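You operate a simulated robot arm through the tools that you are given. There is no shell and no other tool. Be economical: measure what you need, move in short steps, check, and stop when the job is done.

You run a simulated robot arm. Do the job below in one go: nothing can be reset, and whatever is moved stays where it is left.

JOB
Swap the stub in the candlestick for the green candle.
Fine: raise the stub, slider right up, stand it on the gold coaster and leave the slider down. Set down upright: candle stub.

The check looks at the end state, three seconds after you hand in, the way a careful person would. Anything else that was tipped, shoved, dropped, spilled or broken makes it a failure.

ROBOT AND FRAMES
A 7-joint arm with a two-finger parallel gripper, fixed in place. Base frame: the origin is at the foot of the arm, x ahead of it, y to its left, z up; the work surface is at about z = 700. Readings come in mm, rad, newtons and seconds.
With the tool pointing down near the work surface it reaches from about 140 to 660 mm from the base axis. Its first joint turns from -1.152 to 1.152 rad. Payload 2.4 kg.
The TCP is the grasp point between the finger pads, 30 mm short of the fingertips. In the tool frame z runs along the fingers and y along their closing line. The gripper opens to 94 mm. The fingers are 28 mm wide and 10 mm thick; the gripper's body (50 by 96 mm) begins 55 mm behind the TCP.
Orientation is told as [roll, pitch, yaw] about the base's x, y, z axes, in that order, counted from this pose: with the fingers straight down and closing along the base's y, the tool's x points along the base's -x, its y along +y and its z along -z.

CONTROLS
- The arm moves only by the tool send_rows. Its argument "plan" is a list of rows, each an object of numbers (a shift or turn left out is 0, a gripper value left out holds the last): "dx", "dy", "dz": the shift along the tool's x, y, z in mm; "ax", "ay", "az": the turn, a rotation vector about the tool's x, y, z in rad; "gripper": the gripper command, from -1 (shut) to 1 (fully open), values between in proportion. In form: [{"dx": .., "dy": .., "dz": .., "ax": .., "ay": .., "az": .., "gripper": ..}, ...]. A call has 1 to 10 rows; each row is the pose to reach, as a shift and turn from the pose commanded when the call began, along the tool's axes at that moment. Each row takes 0.2 s and may step no farther than 50 mm and 0.15 rad from the row before; otherwise, or with a gripper value out of range, the whole call is refused. A pose out of reach is approached as far as the arm can. The call stops where the force on the tool passes 60 N (or 10 N more than at its start, if that is more) or the arm is blocked; 0.2 s more then pass. The fingers move at their own pace (about 153 mm/s each) and stop on an object; they squeeze with about 25 N. The grip force told is the motor's: it shows also when the fingers shut on nothing. Time passes only in rows, and 0.2 s behind the last, so rows that repeat a pose let the fingers close. The reply holds the time, the measured pose of the TCP, the force on the tool along the base axes, the opening and the grip force, in the units named above and with some noise, with the torque about the TCP (base axes, N m) and any sound that the robot's microphone picked up.
- Cameras (640 x 400 px; columns grow to the right, rows downward): "scene" is fixed at [26, 490.1, 1428]; the picture's right is [-0.66, -0.75, 0.00], its down [-0.52, 0.46, -0.72] and it looks along [0.54, -0.48, -0.69] (base axes); focal length 344 px, centre (320, 200). "wrist" rides on the gripper at [76, 14, -103] in the tool frame; the picture's right is [-0.18, 0.98, 0.00], its down [-0.75, -0.14, -0.64] and it looks along [-0.63, -0.12, 0.77] (tool axes); focal length 243 px, centre (320, 200). There is no depth. A picture from a camera that has moved, and an enlarged one, comes with that camera's place and axes in the base frame and with its lens. The place of the scene camera against the robot may be out by one fixed shift of up to 25 mm in any direction.
- grab_frame(camera): a new picture of that camera. No time passes.
- enlarge(camera, box): a new picture of the part [left, top, right, bottom] of that camera's present view, enlarged. No time passes.
- finish_job(): hands the job in; it is judged then, once.

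Go step by step. Nothing tells you positions but the pictures and the camera data: compare them with the known pose of the tool, close in by small moves and look again before you grip or let go. The budget is 120 turns and 64 pictures, counting those below and the enlarged ones. Unless the task says otherwise, let go and move clear before handing in, and close with one line.

The tools are called by a JSON object that holds its "name" and its "arguments". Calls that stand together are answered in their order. send_rows: Moves the arm, as the interface text tells. Its arguments: {"type":"object","properties":{"plan":{"type":"array","items":{"type":"object","properties":{"dx":{"type":"number"},"dy":{"type":"number"},"dz":{"type":"number"},"ax":{"type":"number"},"ay":{"type":"number"},"az":{"type":"number"},"gripper":{"type":"number"}}}}},"required":["plan"]} The other tools are called the same way: grab_frame (camera) takes a picture; enlarge (camera, box) takes an enlarged picture of a part of a camera's view; finish_job () hands the job in.

At the start:

```text
time: 0.0
tool_pos: [346.7, 129.0, 1020.1]
tool_rot: [0.0, 0.0, 0.001]
contact_force: [0.2, 0.0, 0.1]
torque: [0.02, 0.0, 0.01]
grip_width: 94.0
gripper_force: 0.1
```

scene: 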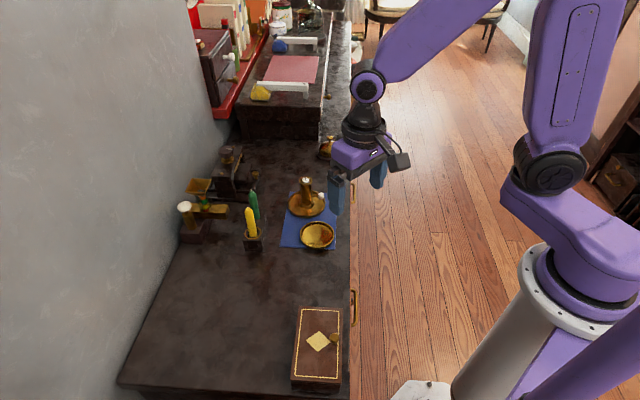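
wrist: 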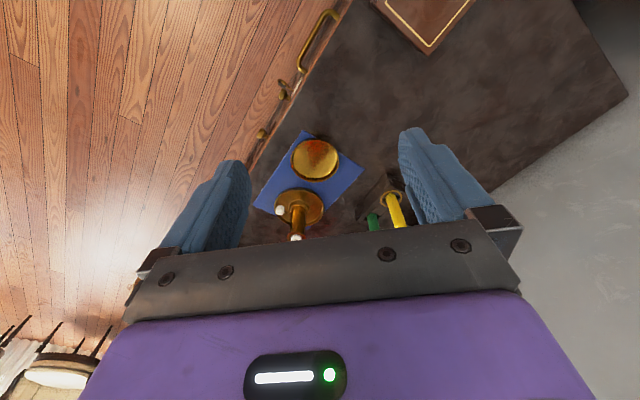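

I see the candlestick with stub, a gold dish or coaster on a blue cloth, and green and yellow candles in a holder. I'll take close looks first.

{"name": "enlarge", "arguments": {"camera": "scene", "box": [170, 130, 360, 260]}}

{"name": "enlarge", "arguments": {"camera": "wrist", "box": [240, 120, 420, 250]}}

```text
3.08 times, centred on (265, 195) of scene
camera zoom: at [26.0, 490.1, 1428.0], right [-0.66, -0.75, 0.0], down [-0.52, 0.46, -0.72], along [0.54, -0.48, -0.69], focal length 1059 px, centre (489, 215)
```

zoom: 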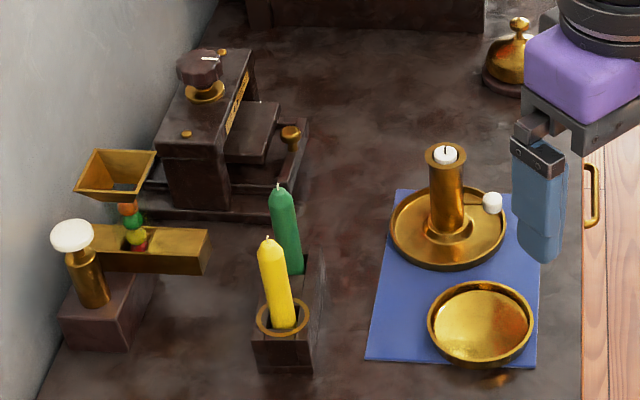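

```text
3.08 times, centred on (330, 185) of wrist
camera zoom: at [269.7, 141.7, 1122.1], right [0.18, 0.98, 0.0], down [0.75, -0.14, 0.64], along [0.63, -0.12, -0.77], focal length 746 px, centre (289, 246)
```

zoom: 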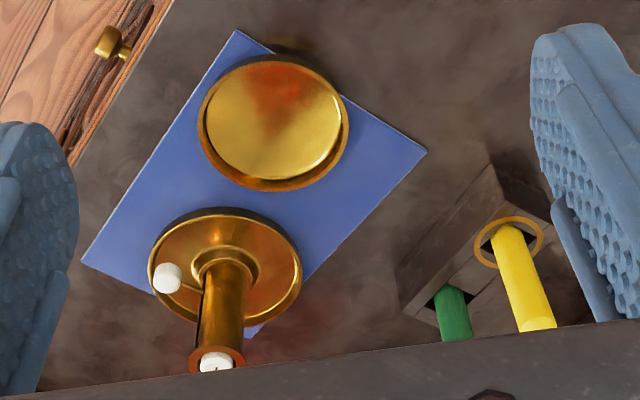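

Triangulating puts the candlestick axis near (618, 28), the coaster near (511, 86), the green candle near (648, 187) and the slider knob low on the tube's -y side. I'll move closer with the gripper yawed to face the knob.

{"name": "send_rows", "arguments": {"plan": [{"dx": -26, "dy": -17, "dz": 12, "az": -0.14}, {"dx": -52, "dy": -34, "dz": 24, "az": -0.28}, {"dx": -78, "dy": -51, "dz": 36, "az": -0.42}, {"dx": -104, "dy": -68, "dz": 48, "az": -0.56}, {"dx": -130, "dy": -85, "dz": 60, "az": -0.7}, {"dx": -156, "dy": -102, "dz": 72, "az": -0.84}, {"dx": -182, "dy": -119, "dz": 84, "az": -0.98}, {"dx": -208, "dy": -136, "dz": 96, "az": -1.12}, {"dx": -240, "dy": -155, "dz": 110, "az": -1.26}]}}

{"name": "grab_frame", "arguments": {"camera": "wrist"}}

```text
time: 2.0
tool_pos: [586.9, -25.7, 912.6]
tool_rot: [0.001, 0.0, 1.264]
contact_force: [0.3, -0.3, -0.2]
torque: [-0.01, 0.02, -0.02]
grip_width: 94.0
gripper_force: 0.1
```

```text
59 pictures are left
camera wrist: at [550.4, -95.0, 1014.6], right [-0.88, 0.47, 0.0], down [0.36, 0.68, 0.64], along [0.3, 0.57, -0.77], focal length 243 px, centre (320, 200)
```

wrist: 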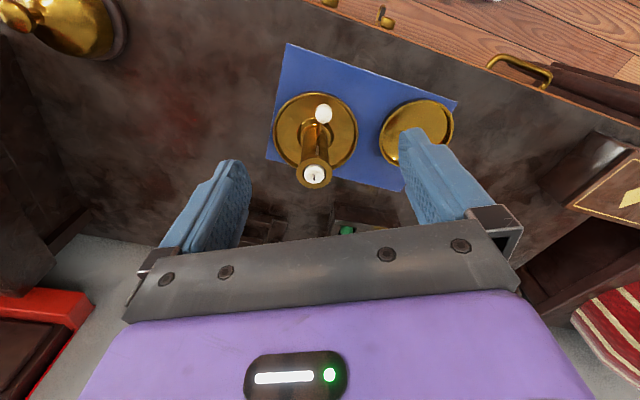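

{"name": "enlarge", "arguments": {"camera": "wrist", "box": [250, 70, 390, 200]}}

{"name": "enlarge", "arguments": {"camera": "scene", "box": [270, 160, 350, 260]}}

```text
3.08 times, centred on (320, 135) of wrist
camera zoom: at [550.4, -95.0, 1014.6], right [-0.88, 0.47, 0.0], down [0.36, 0.68, 0.64], along [0.3, 0.57, -0.77], focal length 746 px, centre (320, 400)
```

zoom: 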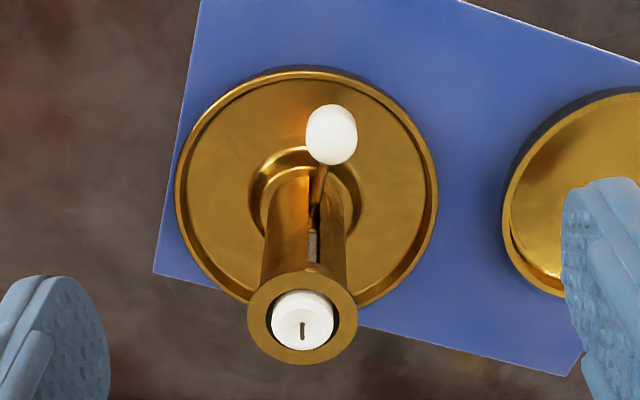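

```text
4.00 times, centred on (310, 210) of scene
camera zoom: at [26.0, 490.1, 1427.9], right [-0.66, -0.75, 0.0], down [-0.52, 0.46, -0.72], along [0.54, -0.48, -0.69], focal length 1377 px, centre (360, 160)
```

zoom: 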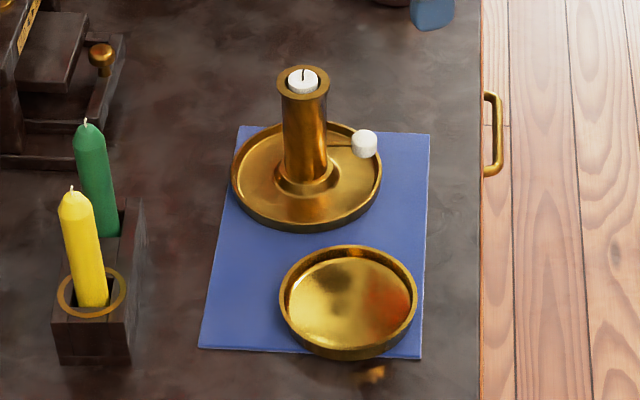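

The knob triangulates to about (594, -4, 740), on an arm pointing outward along roughly (-0.65, -0.76) from the tube axis at (619, 25). I'll line up with that direction and tilt the tool so its body clears the tube.

{"name": "send_rows", "arguments": {"plan": [{"dx": 17, "dy": 10, "dz": 19, "az": 0.13}, {"dx": 34, "dy": 20, "dz": 38, "az": 0.26}, {"dx": 51, "dy": 31, "dz": 58, "az": 0.394}]}}

{"name": "send_rows", "arguments": {"plan": [{"ay": -0.14}, {"ay": -0.28}, {"ay": -0.42}, {"ay": -0.52}, {"ay": -0.61}]}}

{"name": "grab_frame", "arguments": {"camera": "wrist"}}

```text
time: 2.8
tool_pos: [541.8, -65.1, 851.2]
tool_rot: [0.0, 0.0, 0.865]
contact_force: [0.3, 0.2, -0.5]
torque: [0.0, -0.02, -0.01]
grip_width: 94.0
gripper_force: 0.2
```

```text
time: 4.0
tool_pos: [542.3, -65.9, 851.5]
tool_rot: [-0.001, -0.611, 0.865]
contact_force: [0.3, 0.1, -0.5]
torque: [0.0, 0.01, 0.03]
grip_width: 94.0
gripper_force: 0.1
```

```text
56 pictures are left
camera wrist: at [451.6, -149.5, 891.3], right [-0.65, 0.75, 0.11], down [0.27, 0.1, 0.96], along [0.71, 0.65, -0.27], focal length 243 px, centre (320, 200)
```

wrist: 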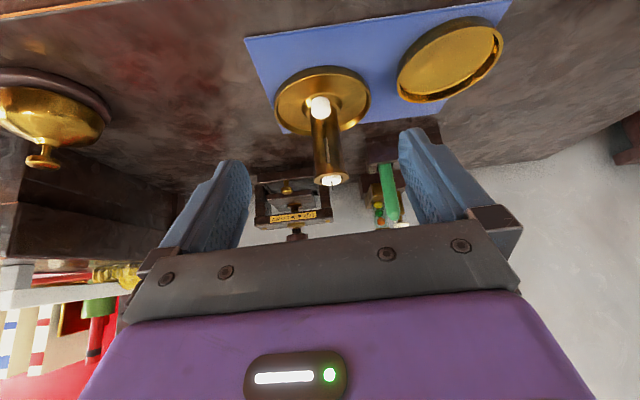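

{"name": "enlarge", "arguments": {"camera": "wrist", "box": [260, 60, 380, 200]}}

```text
2.86 times, centred on (320, 130) of wrist
camera zoom: at [451.6, -149.5, 891.3], right [-0.65, 0.75, 0.11], down [0.27, 0.1, 0.96], along [0.71, 0.65, -0.27], focal length 693 px, centre (320, 400)
```

zoom: 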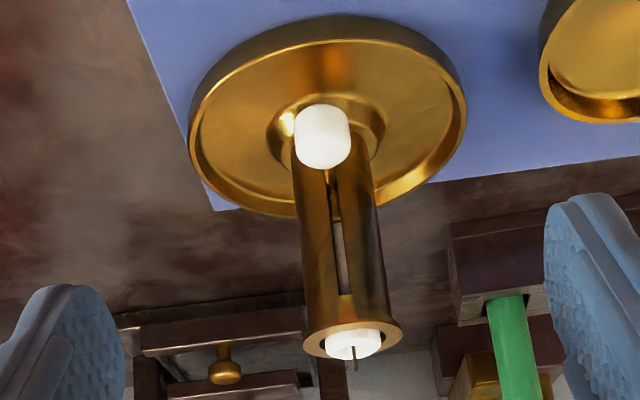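

{"name": "send_rows", "arguments": {"plan": [{"dx": 0, "dz": 35, "gripper": 0.06}, {"dx": -1, "dz": 70, "gripper": 0.06}, {"dx": -1, "dz": 100, "gripper": 0.06}, {"dx": -1, "dz": 116, "gripper": 0.06}]}}

{"name": "grab_frame", "arguments": {"camera": "wrist"}}

{"name": "enlarge", "arguments": {"camera": "scene", "box": [260, 140, 360, 240]}}

```text
time: 5.0
tool_pos: [586.6, -13.1, 757.4]
tool_rot: [0.0, -0.611, 0.866]
contact_force: [0.1, -0.1, 0.2]
torque: [-0.01, -0.01, -0.02]
grip_width: 49.8
gripper_force: 0.0
```

```text
54 pictures are left
camera wrist: at [496.0, -97.2, 796.8], right [-0.65, 0.75, 0.11], down [0.27, 0.1, 0.96], along [0.71, 0.65, -0.27], focal length 243 px, centre (320, 200)
```

wrist: 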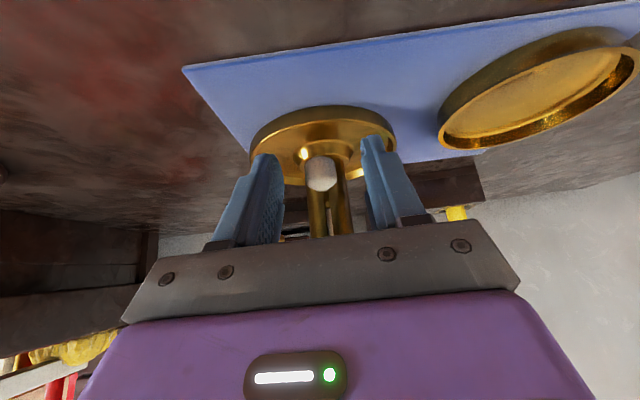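

```text
4.00 times, centred on (310, 190) of scene
camera zoom: at [26.0, 490.1, 1428.0], right [-0.66, -0.75, 0.0], down [-0.52, 0.46, -0.72], along [0.54, -0.48, -0.69], focal length 1377 px, centre (360, 240)
```

zoom: 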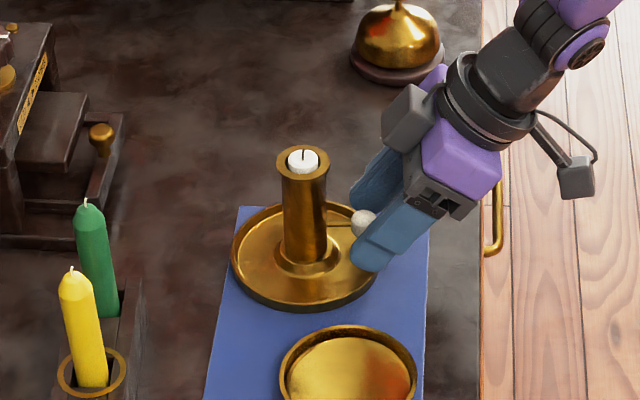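

The knob sits centred between the fingers, so I'll close on it.

{"name": "send_rows", "arguments": {"plan": [{"gripper": -1}, {"gripper": -1}, {"gripper": -1}]}}

{"name": "enlarge", "arguments": {"camera": "wrist", "box": [230, 90, 410, 250]}}

```text
time: 5.8
tool_pos: [585.7, -13.4, 756.8]
tool_rot: [0.001, -0.61, 0.868]
contact_force: [3.8, 0.1, 1.1]
torque: [-0.03, -0.01, -0.02]
grip_width: 18.5
gripper_force: 25.6
```

```text
2.50 times, centred on (320, 170) of wrist
camera zoom: at [496.1, -97.4, 797.1], right [-0.65, 0.75, 0.11], down [0.27, 0.1, 0.96], along [0.71, 0.65, -0.27], focal length 606 px, centre (320, 275)
```

zoom: 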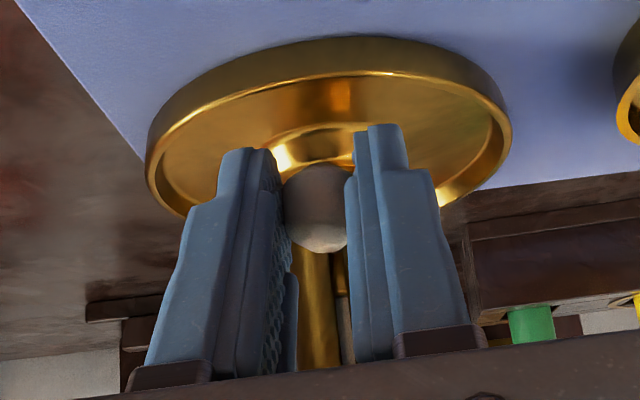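

Gripped at 18.5 mm. Now I'll lift straight up slowly.

{"name": "send_rows", "arguments": {"plan": [{"dx": -2.9, "dz": -4.1}, {"dx": -5.7, "dz": -8.2}, {"dx": -8.6, "dz": -12.3}, {"dx": -11.5, "dz": -16.4}]}}

{"name": "enlarge", "arguments": {"camera": "scene", "box": [260, 140, 360, 240]}}

```text
time: 6.8
tool_pos: [585.3, -13.2, 776.5]
tool_rot: [0.001, -0.611, 0.868]
contact_force: [2.9, 3.5, 0.1]
torque: [0.2, -0.18, 0.07]
grip_width: 18.4
gripper_force: 25.2
```

```text
4.00 times, centred on (310, 190) of scene
camera zoom: at [26.1, 490.2, 1427.9], right [-0.66, -0.75, 0.0], down [-0.52, 0.46, -0.72], along [0.54, -0.48, -0.69], focal length 1377 px, centre (360, 240)
```

zoom: 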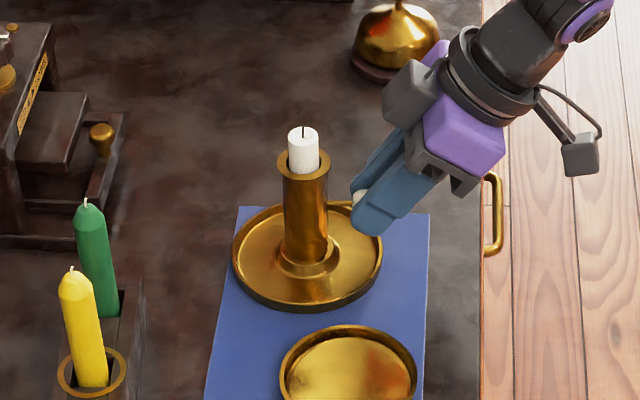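

The stub rises with the slider and the force stays small, so I'll continue upward.

{"name": "send_rows", "arguments": {"plan": [{"dx": -2.3, "dz": -3.3}, {"dx": -4.6, "dz": -6.6}, {"dx": -6.9, "dz": -9.8}]}}

{"name": "enlarge", "arguments": {"camera": "scene", "box": [260, 140, 360, 240]}}

{"name": "enlarge", "arguments": {"camera": "wrist", "box": [230, 90, 410, 250]}}

```text
time: 7.6
tool_pos: [584.7, -14.9, 788.8]
tool_rot: [0.0, -0.609, 0.866]
contact_force: [2.1, 3.9, 0.7]
torque: [0.26, -0.18, 0.01]
grip_width: 18.4
gripper_force: 25.2
```

```text
4.00 times, centred on (310, 190) of scene
camera zoom: at [26.1, 490.2, 1427.9], right [-0.66, -0.75, 0.0], down [-0.52, 0.46, -0.72], along [0.54, -0.48, -0.69], focal length 1377 px, centre (360, 240)
```

zoom: 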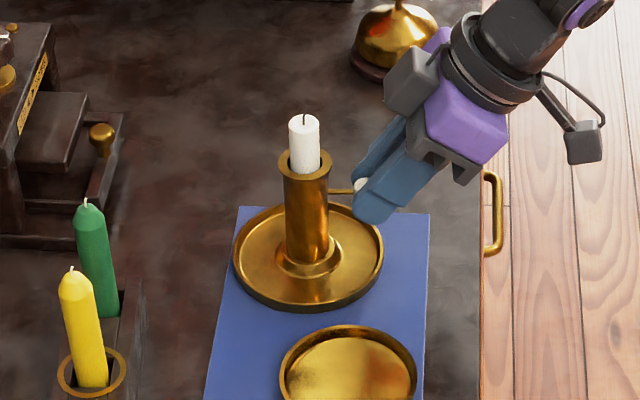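

```text
2.50 times, centred on (320, 170) of wrist
camera zoom: at [495.1, -98.3, 828.7], right [-0.65, 0.75, 0.11], down [0.27, 0.1, 0.96], along [0.71, 0.65, -0.27], focal length 606 px, centre (320, 275)
```

zoom: 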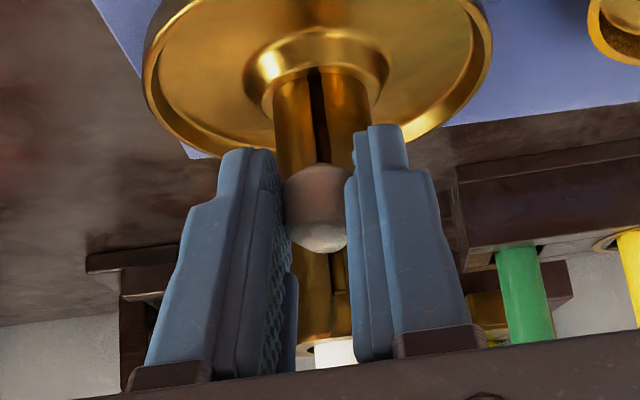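

{"name": "send_rows", "arguments": {"plan": [{"dx": -1.7, "dz": -2.5}, {"dx": -3.4, "dz": -4.9}, {"dx": -4.6, "dz": -6.5}]}}

{"name": "enlarge", "arguments": {"camera": "scene", "box": [260, 140, 360, 240]}}

```text
time: 8.4
tool_pos: [584.1, -15.3, 796.3]
tool_rot: [0.0, -0.607, 0.865]
contact_force: [0.4, -1.0, -8.4]
torque: [-0.32, 0.29, 0.01]
grip_width: 18.4
gripper_force: 25.1
```

```text
4.00 times, centred on (310, 190) of scene
camera zoom: at [26.2, 490.1, 1427.9], right [-0.66, -0.75, 0.0], down [-0.52, 0.46, -0.72], along [0.54, -0.48, -0.69], focal length 1377 px, centre (360, 240)
```

zoom: 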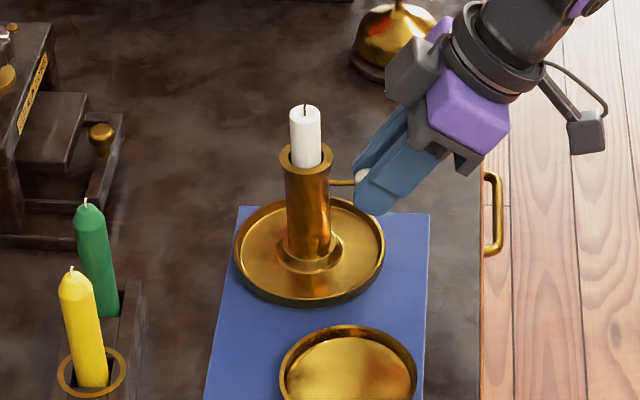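

The z-force of -8 N suggests the slider is at its top stop. I'll ease down a touch, then release.

{"name": "send_rows", "arguments": {"plan": [{"dx": 0.6, "dz": 0.8}, {"dx": 0.9, "dz": 1.2}]}}

{"name": "enlarge", "arguments": {"camera": "wrist", "box": [230, 90, 410, 250]}}

```text
time: 9.0
tool_pos: [584.5, -14.6, 795.4]
tool_rot: [0.0, -0.609, 0.866]
contact_force: [-0.4, 0.2, -8.1]
torque: [-0.3, 0.3, -0.01]
grip_width: 18.5
gripper_force: 25.1
```

```text
2.50 times, centred on (320, 170) of wrist
camera zoom: at [494.8, -98.7, 835.4], right [-0.65, 0.75, 0.11], down [0.27, 0.1, 0.96], along [0.71, 0.65, -0.27], focal length 606 px, centre (320, 275)
```

zoom: 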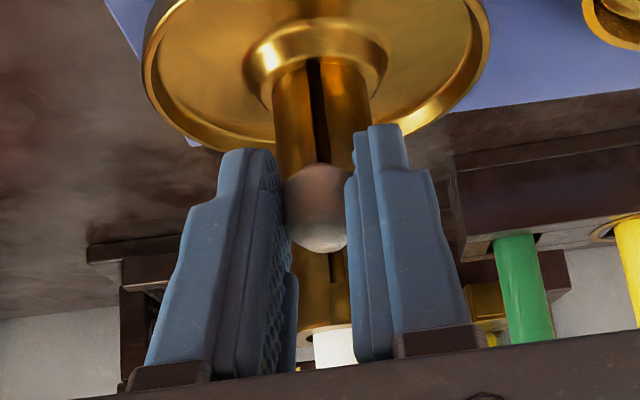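

The dish seems raised a few mm, so the stick is hanging on the slider. I'll lower it until it rests again.

{"name": "send_rows", "arguments": {"plan": [{"dx": 0.6, "dz": 0.8}, {"dx": 1.2, "dz": 1.6}, {"dx": 1.2, "dz": 1.6}]}}

{"name": "send_rows", "arguments": {"plan": [{"dx": 0.6, "dz": 0.8}, {"dx": 0.6, "dz": 0.8}]}}

{"name": "enlarge", "arguments": {"camera": "scene", "box": [260, 140, 360, 240]}}

```text
time: 9.8
tool_pos: [584.6, -14.3, 794.6]
tool_rot: [0.0, -0.609, 0.867]
contact_force: [-0.2, 0.9, -7.0]
torque: [-0.35, 0.25, 0.0]
grip_width: 18.4
gripper_force: 25.3
```

```text
time: 10.4
tool_pos: [584.9, -14.8, 791.4]
tool_rot: [0.0, -0.612, 0.866]
contact_force: [0.2, -0.3, -8.4]
torque: [-0.31, 0.27, 0.01]
grip_width: 18.5
gripper_force: 24.5
```

```text
4.00 times, centred on (310, 190) of scene
camera zoom: at [26.2, 490.1, 1427.9], right [-0.66, -0.75, 0.0], down [-0.52, 0.46, -0.72], along [0.54, -0.48, -0.69], focal length 1377 px, centre (360, 240)
```

zoom: 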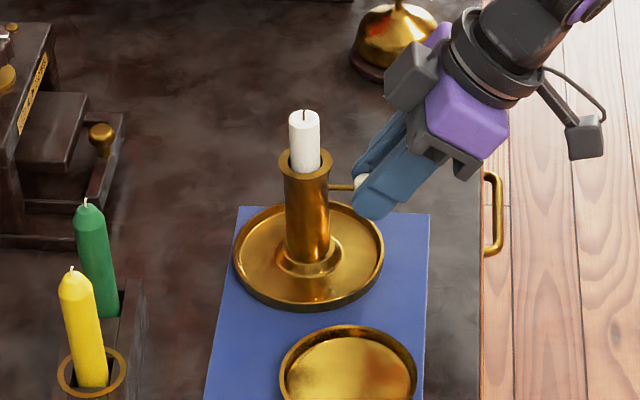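

{"name": "send_rows", "arguments": {"plan": [{"dx": 0.6, "dz": 0.8}, {"dx": 0.6, "dz": 0.8}]}}

{"name": "send_rows", "arguments": {"plan": [{"dx": 0.3, "dz": 0.4}, {"dx": 0.6, "dz": 0.8}, {"dx": 0.6, "dz": 0.8}]}}

```text
time: 11.0
tool_pos: [584.3, -14.7, 791.6]
tool_rot: [0.0, -0.611, 0.865]
contact_force: [-1.0, -1.4, -2.1]
torque: [0.02, 0.0, 0.04]
grip_width: 18.5
gripper_force: 25.8
```

```text
time: 11.8
tool_pos: [584.4, -15.1, 792.2]
tool_rot: [-0.002, -0.61, 0.867]
contact_force: [1.1, -0.2, 1.0]
torque: [0.16, -0.14, 0.03]
grip_width: 18.9
gripper_force: 25.0
```

The stick is resting again and was at the top stop. I'll release and see whether the slider stays up.

{"name": "send_rows", "arguments": {"plan": [{"gripper": -0.4}, {"gripper": -0.2}, {"gripper": 0.06}]}}

{"name": "enlarge", "arguments": {"camera": "scene", "box": [260, 140, 360, 240]}}

{"name": "enlarge", "arguments": {"camera": "wrist", "box": [230, 90, 410, 250]}}

```text
time: 12.6
tool_pos: [583.2, -14.8, 790.1]
tool_rot: [0.0, -0.609, 0.866]
contact_force: [-0.3, 0.4, -0.2]
torque: [0.01, 0.0, -0.03]
grip_width: 50.1
gripper_force: 0.0
```

```text
4.00 times, centred on (310, 190) of scene
camera zoom: at [26.0, 490.1, 1428.0], right [-0.66, -0.75, 0.0], down [-0.52, 0.46, -0.72], along [0.54, -0.48, -0.69], focal length 1377 px, centre (360, 240)
```

zoom: 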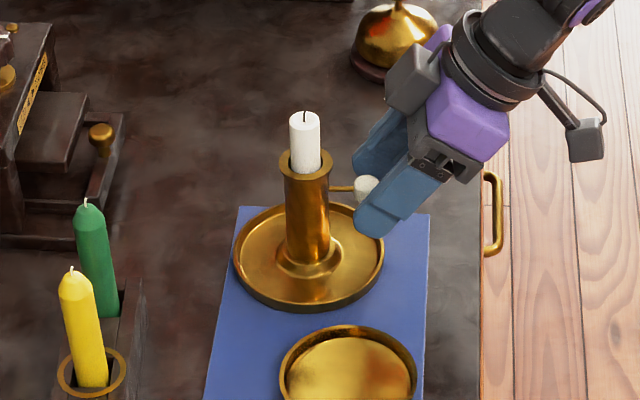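

```text
2.50 times, centred on (320, 170) of wrist
camera zoom: at [494.2, -98.6, 830.9], right [-0.65, 0.75, 0.11], down [0.27, 0.1, 0.96], along [0.71, 0.65, -0.27], focal length 606 px, centre (320, 275)
```

zoom: 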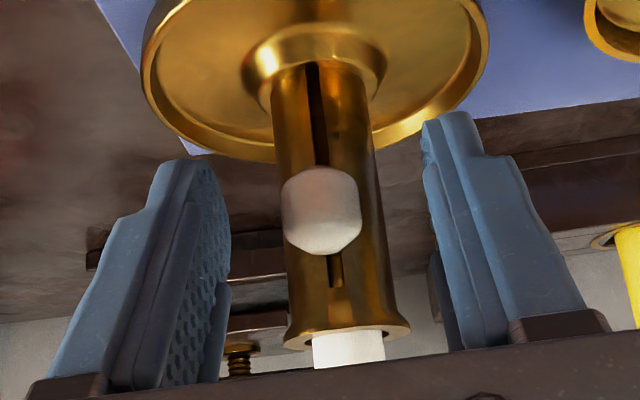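

The slider stays up by friction. I'll retreat, straighten the tool and look at the stub.

{"name": "send_rows", "arguments": {"plan": [{"dz": -35, "gripper": 0.06}, {"dz": -70}, {"dz": -105}, {"dz": -120}]}}

{"name": "send_rows", "arguments": {"plan": [{"ay": 0.14}, {"ay": 0.28}, {"ay": 0.42}, {"ay": 0.52}, {"ay": 0.61}]}}

{"name": "enlarge", "arguments": {"camera": "wrist", "box": [260, 70, 400, 220]}}

```text
time: 13.6
tool_pos: [540.3, -68.3, 888.9]
tool_rot: [0.002, -0.609, 0.865]
contact_force: [0.1, 0.6, 0.0]
torque: [0.01, -0.01, -0.01]
grip_width: 49.8
gripper_force: 0.2
```

```text
time: 14.8
tool_pos: [540.1, -67.2, 889.0]
tool_rot: [0.0, 0.002, 0.867]
contact_force: [1.2, 1.1, 0.3]
torque: [0.0, 0.0, 0.01]
grip_width: 49.8
gripper_force: 0.1
```

```text
2.67 times, centred on (330, 145) of wrist
camera zoom: at [480.0, -116.5, 991.4], right [-0.63, 0.78, 0.0], down [0.6, 0.48, 0.64], along [0.5, 0.4, -0.77], focal length 647 px, centre (293, 347)
```

zoom: 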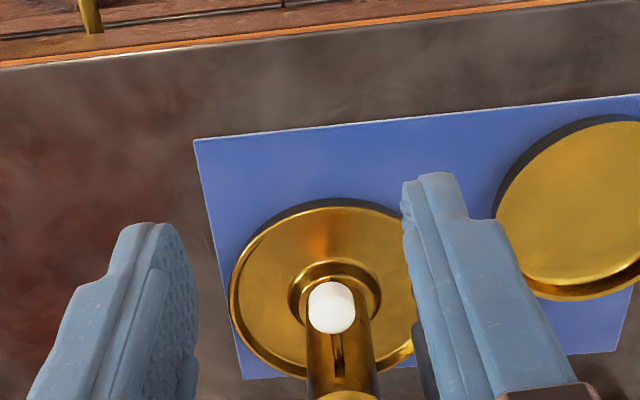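

{"name": "send_rows", "arguments": {"plan": [{"dx": -30, "dz": -11, "dy": 0}, {"dx": -60, "dz": -11, "dy": -1}, {"dx": -90, "dz": -11, "dy": -1}, {"dx": -110, "dz": -11, "dy": -1}, {"dx": -120, "dz": -11, "dy": -1}]}}

{"name": "enlarge", "arguments": {"camera": "wrist", "box": [230, 90, 410, 250]}}

{"name": "enlarge", "arguments": {"camera": "scene", "box": [260, 120, 360, 220]}}

```text
time: 16.0
tool_pos: [618.0, 24.0, 900.2]
tool_rot: [0.0, 0.0, 0.865]
contact_force: [-0.3, -0.3, -1.7]
torque: [0.02, 0.02, 0.01]
grip_width: 49.7
gripper_force: 0.1
```

```text
2.50 times, centred on (320, 170) of wrist
camera zoom: at [557.9, -25.7, 1001.6], right [-0.63, 0.78, 0.0], down [0.6, 0.48, 0.64], along [0.5, 0.4, -0.77], focal length 606 px, centre (320, 275)
```

zoom: 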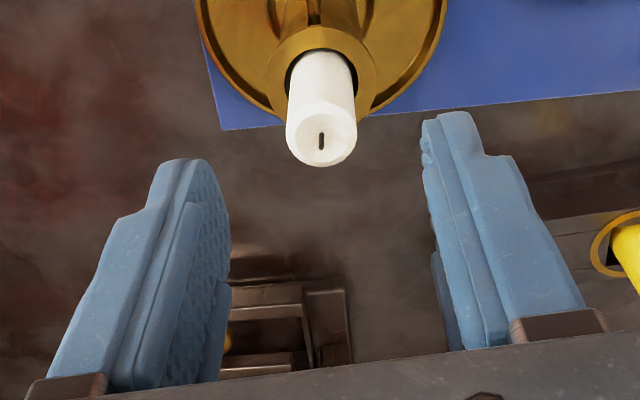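

```text
4.00 times, centred on (310, 170) of scene
camera zoom: at [26.0, 490.1, 1428.0], right [-0.66, -0.75, 0.0], down [-0.52, 0.46, -0.72], along [0.54, -0.48, -0.69], focal length 1377 px, centre (360, 320)
```

zoom: 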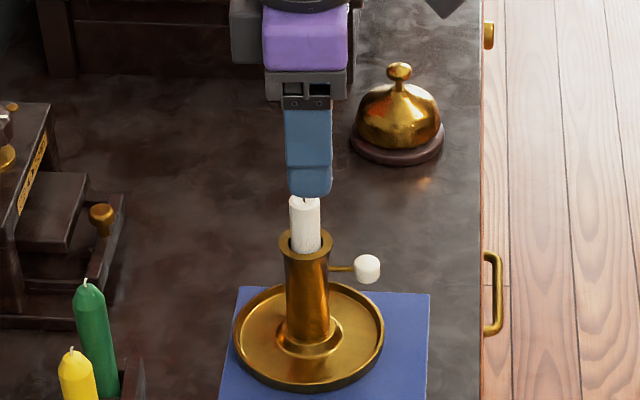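

The stub is centred under the gripper, with its top at about z 843 and the rim near 800. I'll descend to z ≈ 839 and check.

{"name": "send_rows", "arguments": {"plan": [{"dz": 20}, {"dz": 40}, {"dz": 55}, {"dz": 61}]}}

{"name": "enlarge", "arguments": {"camera": "wrist", "box": [230, 90, 410, 250]}}

{"name": "enlarge", "arguments": {"camera": "scene", "box": [260, 120, 360, 220]}}

```text
time: 17.0
tool_pos: [618.0, 23.3, 839.3]
tool_rot: [0.0, 0.0, 0.868]
contact_force: [-0.4, -0.2, -0.4]
torque: [0.01, 0.0, 0.0]
grip_width: 49.8
gripper_force: 0.1
```

```text
2.50 times, centred on (320, 170) of wrist
camera zoom: at [558.0, -26.7, 941.7], right [-0.63, 0.78, 0.0], down [0.59, 0.48, 0.64], along [0.5, 0.4, -0.77], focal length 606 px, centre (320, 275)
```

zoom: 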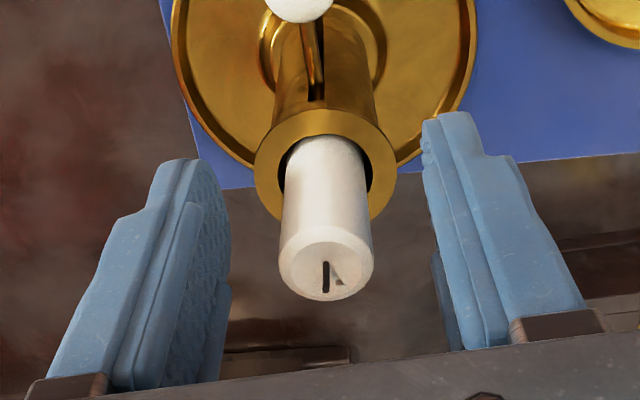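

```text
4.00 times, centred on (310, 170) of scene
camera zoom: at [26.0, 490.1, 1428.0], right [-0.66, -0.75, 0.0], down [-0.52, 0.46, -0.72], along [0.54, -0.48, -0.69], focal length 1377 px, centre (360, 320)
```

zoom: 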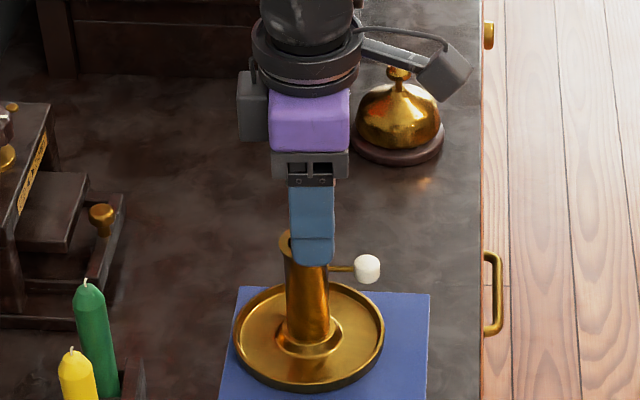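

{"name": "send_rows", "arguments": {"plan": [{"gripper": -1}, {"gripper": -1}, {"gripper": -1}]}}

{"name": "send_rows", "arguments": {"plan": [{"dz": -8}, {"dz": -16}, {"dz": -24}, {"dz": -32}]}}

{"name": "enlarge", "arguments": {"camera": "scene", "box": [260, 120, 360, 220]}}

```text
time: 17.8
tool_pos: [618.7, 22.4, 839.2]
tool_rot: [0.001, -0.001, 0.866]
contact_force: [-0.4, -0.6, 0.4]
torque: [0.0, 0.01, -0.01]
grip_width: 19.8
gripper_force: 25.2
```

```text
time: 18.8
tool_pos: [618.3, 22.8, 869.8]
tool_rot: [-0.001, 0.001, 0.868]
contact_force: [-0.3, -0.9, 0.3]
torque: [-0.01, 0.01, 0.0]
grip_width: 19.4
gripper_force: 25.5
```

```text
4.00 times, centred on (310, 170) of scene
camera zoom: at [26.0, 490.1, 1428.0], right [-0.66, -0.75, 0.0], down [-0.52, 0.46, -0.72], along [0.54, -0.48, -0.69], focal length 1377 px, centre (360, 320)
```

zoom: 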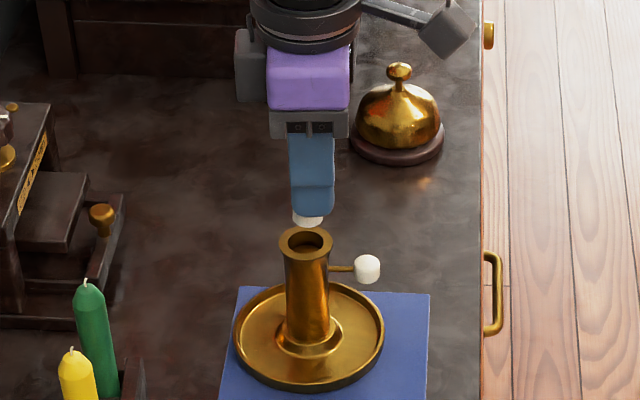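

The stub is out with its bottom just below the fingertips. I'm carrying it above the coaster.

{"name": "send_rows", "arguments": {"plan": [{"dz": -15}, {"dz": -15, "dx": 5, "dy": 30}, {"dz": -15, "dx": 10, "dy": 60}, {"dz": -15, "dx": 15, "dy": 90}, {"dz": 0, "dx": 19, "dy": 112}, {"dz": 20, "dx": 21, "dy": 123}, {"dz": 50, "dx": 21, "dy": 123}]}}

{"name": "grab_frame", "arguments": {"camera": "wrist"}}

{"name": "enlarge", "arguments": {"camera": "scene", "box": [250, 160, 370, 260]}}

```text
time: 20.4
tool_pos: [509.0, 86.7, 820.7]
tool_rot: [0.0, 0.001, 0.867]
contact_force: [-0.5, -0.2, 1.0]
torque: [0.0, 0.02, 0.0]
grip_width: 19.4
gripper_force: 25.0
```

```text
37 pictures are left
camera wrist: at [449.7, 37.0, 923.6], right [-0.63, 0.78, 0.0], down [0.6, 0.48, 0.64], along [0.5, 0.4, -0.77], focal length 243 px, centre (320, 200)
```

wrist: 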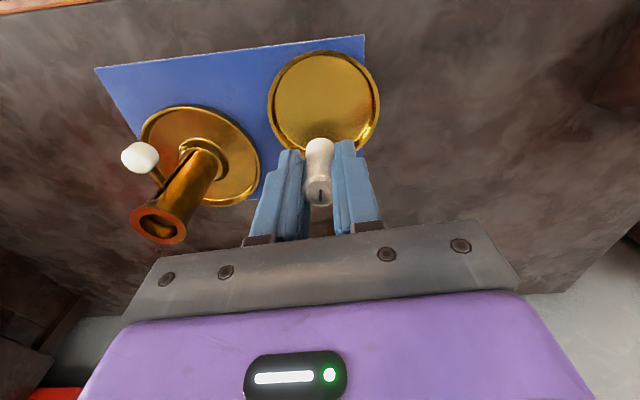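

```text
4.00 times, centred on (310, 210) of scene
camera zoom: at [26.0, 490.1, 1428.0], right [-0.66, -0.75, 0.0], down [-0.52, 0.46, -0.72], along [0.54, -0.48, -0.69], focal length 1377 px, centre (360, 160)
```

zoom: 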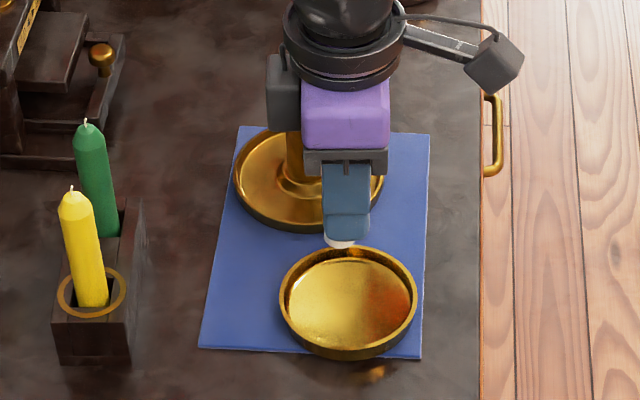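

The coaster centre works out to about (504, 85). I'll adjust and come down to just above it.

{"name": "send_rows", "arguments": {"plan": [{"dx": 4.5, "dy": 2.7, "dz": 10}, {"dx": 4.5, "dy": 2.7, "dz": 30}, {"dx": 4.5, "dy": 2.7, "dz": 50}, {"dx": 4.5, "dy": 2.7, "dz": 62}]}}

{"name": "enlarge", "arguments": {"camera": "wrist", "box": [230, 90, 410, 250]}}

{"name": "enlarge", "arguments": {"camera": "scene", "box": [280, 180, 360, 260]}}

```text
time: 21.4
tool_pos: [507.3, 85.4, 759.8]
tool_rot: [-0.001, -0.002, 0.867]
contact_force: [-0.2, 1.0, -0.6]
torque: [0.02, -0.02, 0.03]
grip_width: 19.4
gripper_force: 24.8
```

```text
2.50 times, centred on (320, 170) of wrist
camera zoom: at [446.8, 34.7, 861.7], right [-0.63, 0.78, 0.0], down [0.6, 0.48, 0.64], along [0.5, 0.4, -0.77], focal length 606 px, centre (320, 275)
```

zoom: 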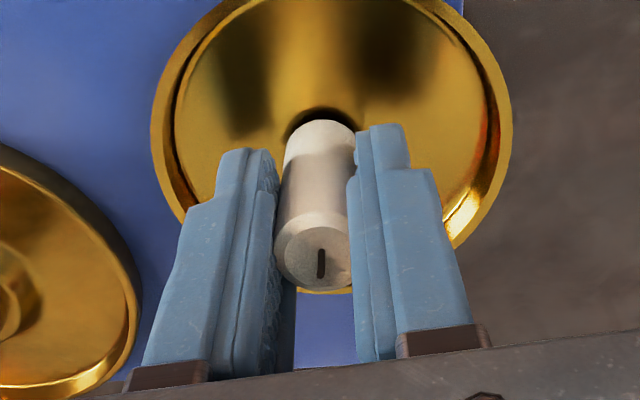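

```text
5.00 times, centred on (320, 220) of scene
camera zoom: at [26.0, 490.1, 1428.0], right [-0.66, -0.75, 0.0], down [-0.52, 0.46, -0.72], along [0.54, -0.48, -0.69], focal length 1722 px, centre (320, 100)
```

zoom: 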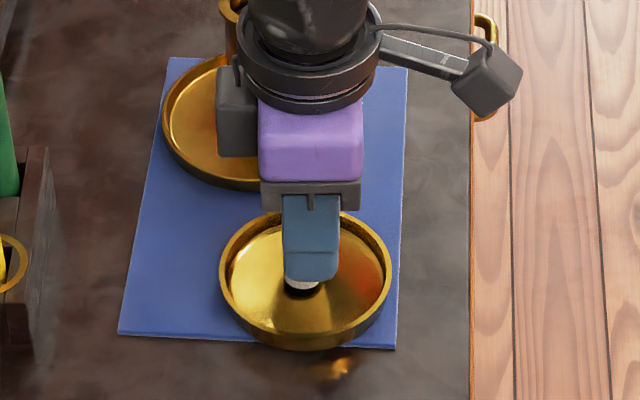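

Well centred. I'll lower in small steps until touch.

{"name": "send_rows", "arguments": {"plan": [{"dz": 2}, {"dz": 4}, {"dz": 6}]}}

{"name": "send_rows", "arguments": {"plan": [{"dz": 1.5}, {"dz": 3}]}}

{"name": "send_rows", "arguments": {"plan": [{"dz": 1}, {"dz": 2}]}}

{"name": "enlarge", "arguments": {"camera": "wrist", "box": [230, 90, 410, 250]}}

```text
time: 22.2
tool_pos: [507.3, 85.3, 753.2]
tool_rot: [-0.003, -0.004, 0.864]
contact_force: [-0.8, -1.2, 19.7]
torque: [-0.13, -0.02, 0.05]
grip_width: 19.2
gripper_force: 24.9
```

```text
time: 22.8
tool_pos: [507.5, 85.3, 751.6]
tool_rot: [-0.002, -0.004, 0.866]
contact_force: [3.0, -1.5, 20.2]
torque: [-0.13, -0.17, 0.03]
grip_width: 19.5
gripper_force: 25.6
```

```text
time: 23.4
tool_pos: [506.0, 86.0, 747.6]
tool_rot: [-0.002, -0.001, 0.866]
contact_force: [5.1, -3.0, 21.6]
torque: [-0.16, -0.17, -0.03]
grip_width: 19.6
gripper_force: 24.8
```

```text
2.50 times, centred on (320, 170) of wrist
camera zoom: at [446.1, 36.2, 850.6], right [-0.63, 0.78, 0.0], down [0.59, 0.48, 0.64], along [0.5, 0.4, -0.77], focal length 606 px, centre (320, 275)
```

zoom: 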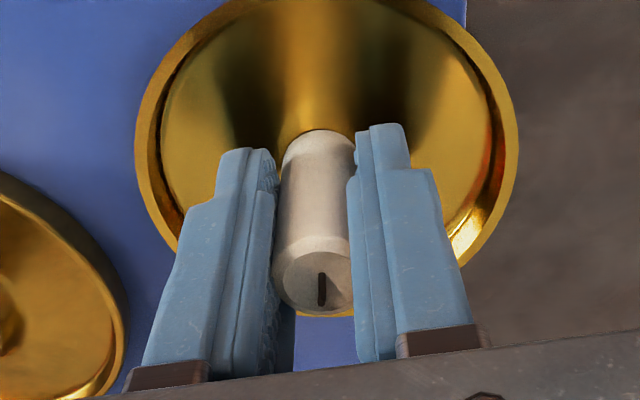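

Contact is made and the stub is seated. I'll relieve the pressure slightly, then open.

{"name": "send_rows", "arguments": {"plan": [{"dz": -0.5}, {"dz": -1}]}}

{"name": "send_rows", "arguments": {"plan": [{"gripper": -0.45}, {"gripper": -0.3}, {"gripper": -0.1}]}}

{"name": "send_rows", "arguments": {"plan": [{"dz": -15}, {"dz": -40}, {"dz": -80}, {"dz": -120}]}}

{"name": "grab_frame", "arguments": {"camera": "wrist"}}

{"name": "enlarge", "arguments": {"camera": "scene", "box": [220, 150, 360, 260]}}

```text
time: 24.0
tool_pos: [505.6, 85.9, 748.5]
tool_rot: [0.003, 0.002, 0.868]
contact_force: [3.9, -0.7, 8.9]
torque: [-0.09, -0.17, 0.01]
grip_width: 19.4
gripper_force: 25.3
```

```text
time: 24.8
tool_pos: [505.2, 86.1, 749.3]
tool_rot: [0.001, 0.001, 0.866]
contact_force: [-0.1, 0.4, -0.7]
torque: [-0.01, -0.02, 0.0]
grip_width: 42.5
gripper_force: 0.1
```

```text
time: 25.8
tool_pos: [505.2, 86.1, 869.2]
tool_rot: [0.001, -0.001, 0.866]
contact_force: [0.3, 1.0, 0.8]
torque: [0.02, 0.01, 0.0]
grip_width: 42.2
gripper_force: 0.0
```

```text
32 pictures are left
camera wrist: at [444.4, 36.7, 971.7], right [-0.63, 0.78, 0.0], down [0.6, 0.48, 0.64], along [0.5, 0.4, -0.77], focal length 243 px, centre (320, 200)
```

wrist: 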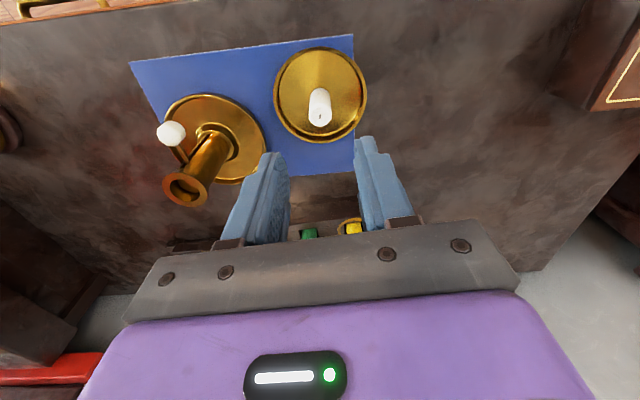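

```text
3.64 times, centred on (290, 205) of scene
camera zoom: at [26.0, 490.1, 1428.0], right [-0.66, -0.75, 0.0], down [-0.52, 0.46, -0.72], along [0.54, -0.48, -0.69], focal length 1252 px, centre (429, 182)
```

zoom: 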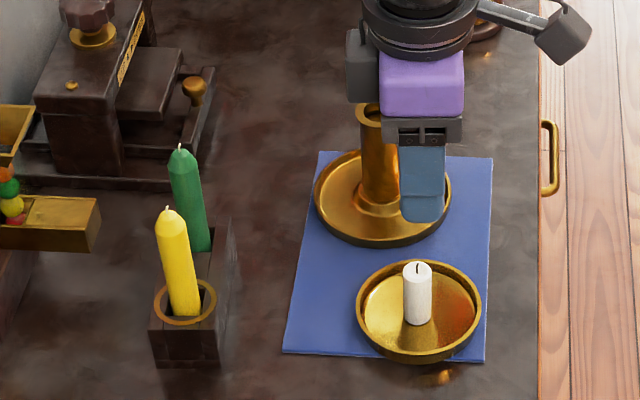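

The stub stands upright on the coaster. Next I'll go back to the knob to bring the slider down.

{"name": "send_rows", "arguments": {"plan": [{"dx": 24, "dy": -32, "dz": -20, "gripper": 0.06}, {"dx": 48, "dy": -63, "dz": -20}, {"dx": 71, "dy": -95, "dz": -20}, {"dx": 95, "dy": -127, "dz": -20}]}}

{"name": "send_rows", "arguments": {"plan": [{"ay": -0.14}, {"ay": -0.28}, {"ay": -0.42}, {"ay": -0.52}, {"ay": -0.61}]}}

{"name": "enlarge", "arguments": {"camera": "wrist", "box": [230, 60, 410, 220]}}

```text
time: 26.8
tool_pos: [544.4, -71.0, 888.6]
tool_rot: [0.0, 0.0, 0.869]
contact_force: [0.3, -0.8, 0.3]
torque: [0.04, 0.02, -0.05]
grip_width: 49.8
gripper_force: 0.0
```

```text
time: 28.0
tool_pos: [542.1, -70.2, 889.9]
tool_rot: [0.001, -0.61, 0.869]
contact_force: [0.6, -0.9, -0.4]
torque: [-0.01, -0.01, -0.03]
grip_width: 50.0
gripper_force: 0.1
```

```text
2.50 times, centred on (320, 140) of wrist
camera zoom: at [452.3, -153.2, 929.0], right [-0.65, 0.75, 0.1], down [0.27, 0.1, 0.96], along [0.71, 0.65, -0.27], focal length 606 px, centre (320, 350)
```

zoom: 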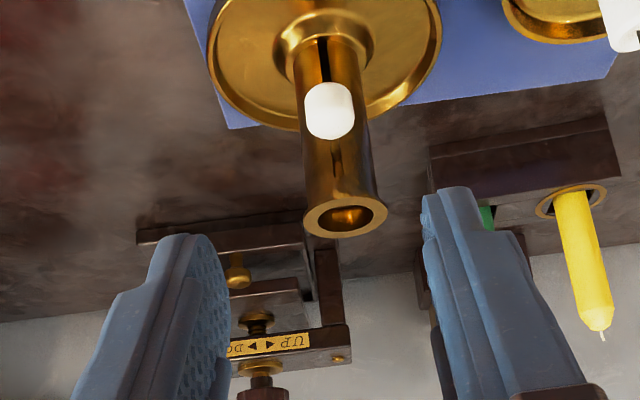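

{"name": "send_rows", "arguments": {"plan": [{"dx": -1, "dy": 2, "dz": 35}, {"dx": -1.5, "dy": 2, "dz": 70}, {"dx": -1.5, "dy": 2, "dz": 105}, {"dx": -1.5, "dy": 2, "dz": 121}]}}

{"name": "enlarge", "arguments": {"camera": "wrist", "box": [230, 90, 410, 250]}}

```text
time: 29.0
tool_pos: [584.4, -13.1, 789.0]
tool_rot: [-0.001, -0.608, 0.867]
contact_force: [-0.9, 0.1, 0.4]
torque: [0.02, -0.03, -0.03]
grip_width: 49.7
gripper_force: 0.2
```

```text
2.50 times, centred on (320, 170) of wrist
camera zoom: at [494.8, -98.0, 830.8], right [-0.65, 0.75, 0.1], down [0.27, 0.1, 0.96], along [0.71, 0.65, -0.27], focal length 606 px, centre (320, 275)
```

zoom: 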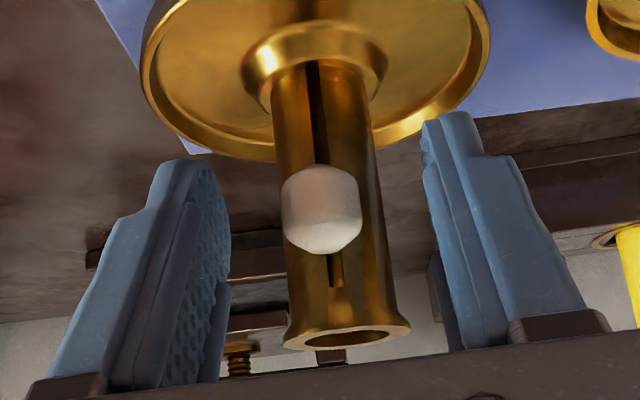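

Aligned as before, so I'll grip and lower about 34 mm.

{"name": "send_rows", "arguments": {"plan": [{"gripper": -1}, {"gripper": -1}, {"gripper": -1}]}}

{"name": "send_rows", "arguments": {"plan": [{"dx": 2.9, "dz": 4.1}, {"dx": 5.7, "dz": 8.2}, {"dx": 8.6, "dz": 12.3}, {"dx": 11.5, "dz": 16.4}, {"dx": 14.3, "dz": 20.5}, {"dx": 17.2, "dz": 24.6}]}}

{"name": "send_rows", "arguments": {"plan": [{"dx": 1.1, "dz": 1.6}, {"dx": 1.7, "dz": 2.5}]}}

{"name": "enlarge", "arguments": {"camera": "scene", "box": [260, 140, 360, 240]}}

```text
time: 29.8
tool_pos: [585.4, -14.1, 790.7]
tool_rot: [0.002, -0.611, 0.869]
contact_force: [3.2, 0.0, -0.4]
torque: [-0.06, -0.03, -0.04]
grip_width: 18.5
gripper_force: 25.3
```

```text
time: 31.2
tool_pos: [585.5, -14.8, 761.2]
tool_rot: [0.0, -0.608, 0.866]
contact_force: [-4.9, -2.9, -0.9]
torque: [0.13, -0.03, 0.13]
grip_width: 18.2
gripper_force: 24.3
```

```text
time: 31.8
tool_pos: [584.6, -13.4, 757.6]
tool_rot: [0.001, -0.609, 0.865]
contact_force: [-5.1, -4.5, 0.6]
torque: [-0.02, 0.05, -0.01]
grip_width: 18.4
gripper_force: 24.8
```

```text
4.00 times, centred on (310, 190) of scene
camera zoom: at [25.9, 490.0, 1428.0], right [-0.66, -0.75, 0.0], down [-0.52, 0.46, -0.72], along [0.54, -0.48, -0.69], focal length 1377 px, centre (360, 240)
```

zoom: 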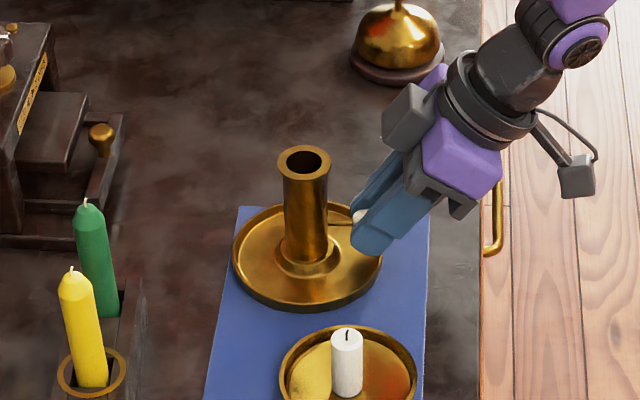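

{"name": "send_rows", "arguments": {"plan": [{"dx": 0.8, "dz": 1.2}, {"dx": 1.1, "dz": 1.6}]}}

{"name": "send_rows", "arguments": {"plan": [{"dx": 0.8, "dz": 1.2}, {"dx": 1.1, "dz": 1.6}]}}

```text
time: 32.4
tool_pos: [584.5, -13.8, 756.0]
tool_rot: [0.0, -0.61, 0.867]
contact_force: [-10.8, -3.7, 12.8]
torque: [-0.13, 0.24, 0.08]
grip_width: 18.5
gripper_force: 25.3
```

```text
time: 33.0
tool_pos: [586.5, -12.3, 754.1]
tool_rot: [0.0, -0.612, 0.869]
contact_force: [-11.1, -0.5, 16.6]
torque: [0.25, -0.05, 0.14]
grip_width: 18.4
gripper_force: 24.9
```

The rising z-force shows the slider is at its bottom stop. I'll relieve slightly, release and retreat.

{"name": "send_rows", "arguments": {"plan": [{"dx": -0.6, "dz": -0.8}, {"dx": -1.0, "dz": -1.4}]}}

{"name": "send_rows", "arguments": {"plan": [{"gripper": -0.4}, {"gripper": -0.2}, {"gripper": 0.06}]}}

{"name": "send_rows", "arguments": {"plan": [{"dz": -35}, {"dz": -70}, {"dz": -105}, {"dz": -140}, {"dz": -165}]}}

{"name": "enlarge", "arguments": {"camera": "wrist", "box": [230, 60, 410, 220]}}

{"name": "enlarge", "arguments": {"camera": "scene", "box": [220, 150, 360, 260]}}

```text
time: 33.6
tool_pos: [585.7, -12.9, 755.7]
tool_rot: [0.001, -0.612, 0.868]
contact_force: [4.1, 3.5, 0.6]
torque: [0.37, -0.32, -0.09]
grip_width: 18.7
gripper_force: 25.2
```

```text
time: 34.4
tool_pos: [585.0, -14.1, 756.3]
tool_rot: [0.0, -0.611, 0.865]
contact_force: [-0.4, 0.2, 0.2]
torque: [0.03, 0.01, 0.03]
grip_width: 50.0
gripper_force: 0.2
```

```text
time: 35.6
tool_pos: [523.2, -84.6, 891.7]
tool_rot: [0.0, -0.61, 0.868]
contact_force: [0.1, 0.1, 0.1]
torque: [-0.01, -0.02, -0.03]
grip_width: 49.7
gripper_force: 0.1
```

```text
2.50 times, centred on (320, 140) of wrist
camera zoom: at [434.3, -170.1, 930.6], right [-0.65, 0.75, 0.11], down [0.27, 0.1, 0.96], along [0.71, 0.65, -0.27], focal length 606 px, centre (320, 350)
```

zoom: 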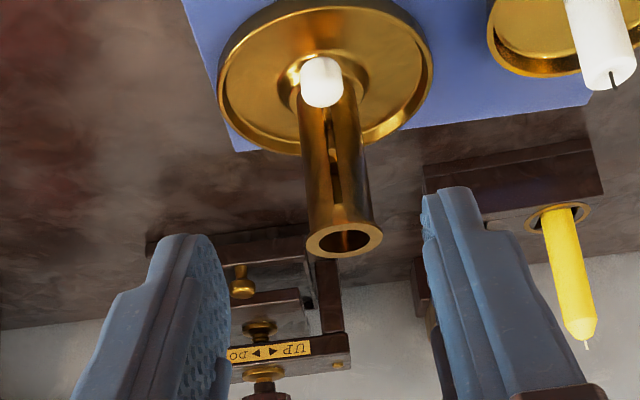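

```text
3.64 times, centred on (290, 205) of scene
camera zoom: at [26.0, 490.1, 1428.0], right [-0.66, -0.75, 0.0], down [-0.52, 0.46, -0.72], along [0.54, -0.48, -0.69], focal length 1252 px, centre (429, 182)
```

zoom: 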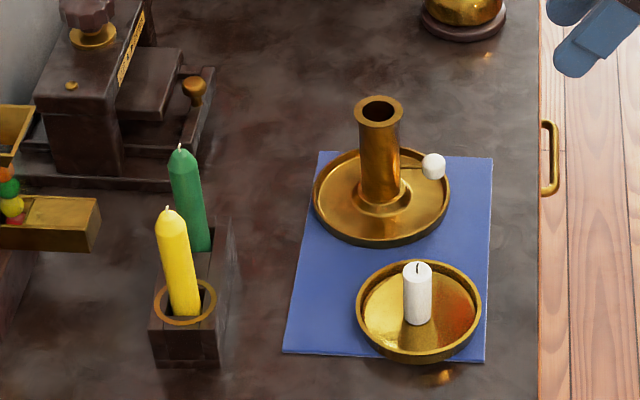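

The slider is down and the tube is empty. Now for the green candle: I'll straighten up and move over to look at it.

{"name": "send_rows", "arguments": {"plan": [{"ay": 0.14}, {"ay": 0.28}, {"ay": 0.42}, {"ay": 0.52}, {"ay": 0.61}]}}

{"name": "send_rows", "arguments": {"plan": [{"dz": -20}, {"dz": -38, "dx": -39, "dy": 18, "az": 0.1}, {"dz": -38, "dx": -78, "dy": 37, "az": 0.2}, {"dz": -38, "dx": -117, "dy": 55, "az": 0.3}, {"dz": -38, "dx": -156, "dy": 73, "az": 0.4}, {"dz": -38, "dx": -195, "dy": 92, "az": 0.5}, {"dz": -38, "dx": -234, "dy": 110, "az": 0.587}]}}

{"name": "grab_frame", "arguments": {"camera": "wrist"}}

```text
time: 36.8
tool_pos: [524.4, -86.1, 890.7]
tool_rot: [0.001, 0.001, 0.865]
contact_force: [0.2, 0.0, -0.9]
torque: [0.0, -0.02, 0.01]
grip_width: 49.8
gripper_force: 0.0
```

```text
time: 38.4
tool_pos: [591.0, 165.1, 929.6]
tool_rot: [-0.001, 0.001, 0.277]
contact_force: [0.2, -0.8, 0.3]
torque: [-0.02, 0.02, 0.01]
grip_width: 49.7
gripper_force: 0.1
```

```text
25 pictures are left
camera wrist: at [514.2, 156.6, 1031.4], right [-0.09, 1.0, 0.0], down [0.76, 0.07, 0.64], along [0.64, 0.06, -0.77], focal length 243 px, centre (320, 200)
```

wrist: 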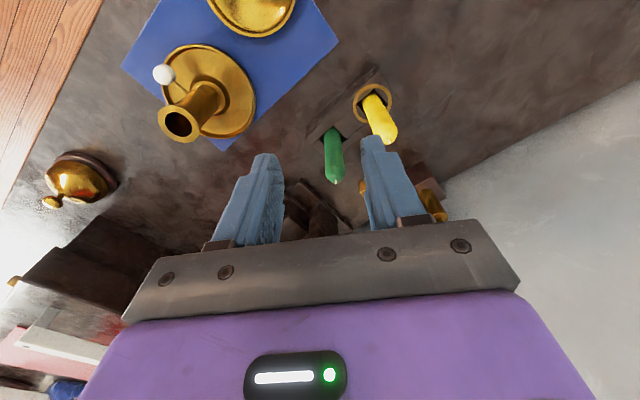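

{"name": "enlarge", "arguments": {"camera": "wrist", "box": [270, 70, 410, 220]}}

```text
2.67 times, centred on (340, 145) of wrist
camera zoom: at [514.2, 156.6, 1031.4], right [-0.09, 1.0, 0.0], down [0.76, 0.07, 0.64], along [0.64, 0.06, -0.77], focal length 647 px, centre (267, 347)
```

zoom: 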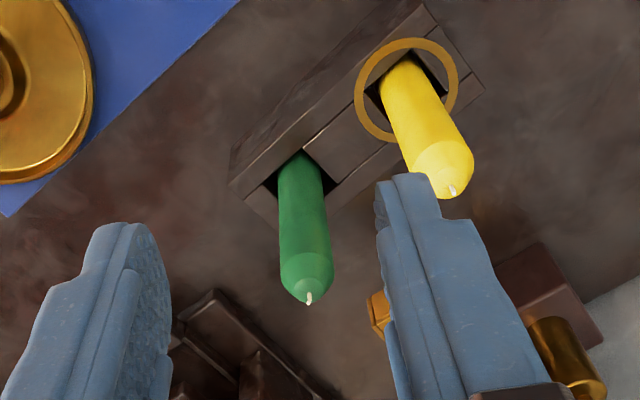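

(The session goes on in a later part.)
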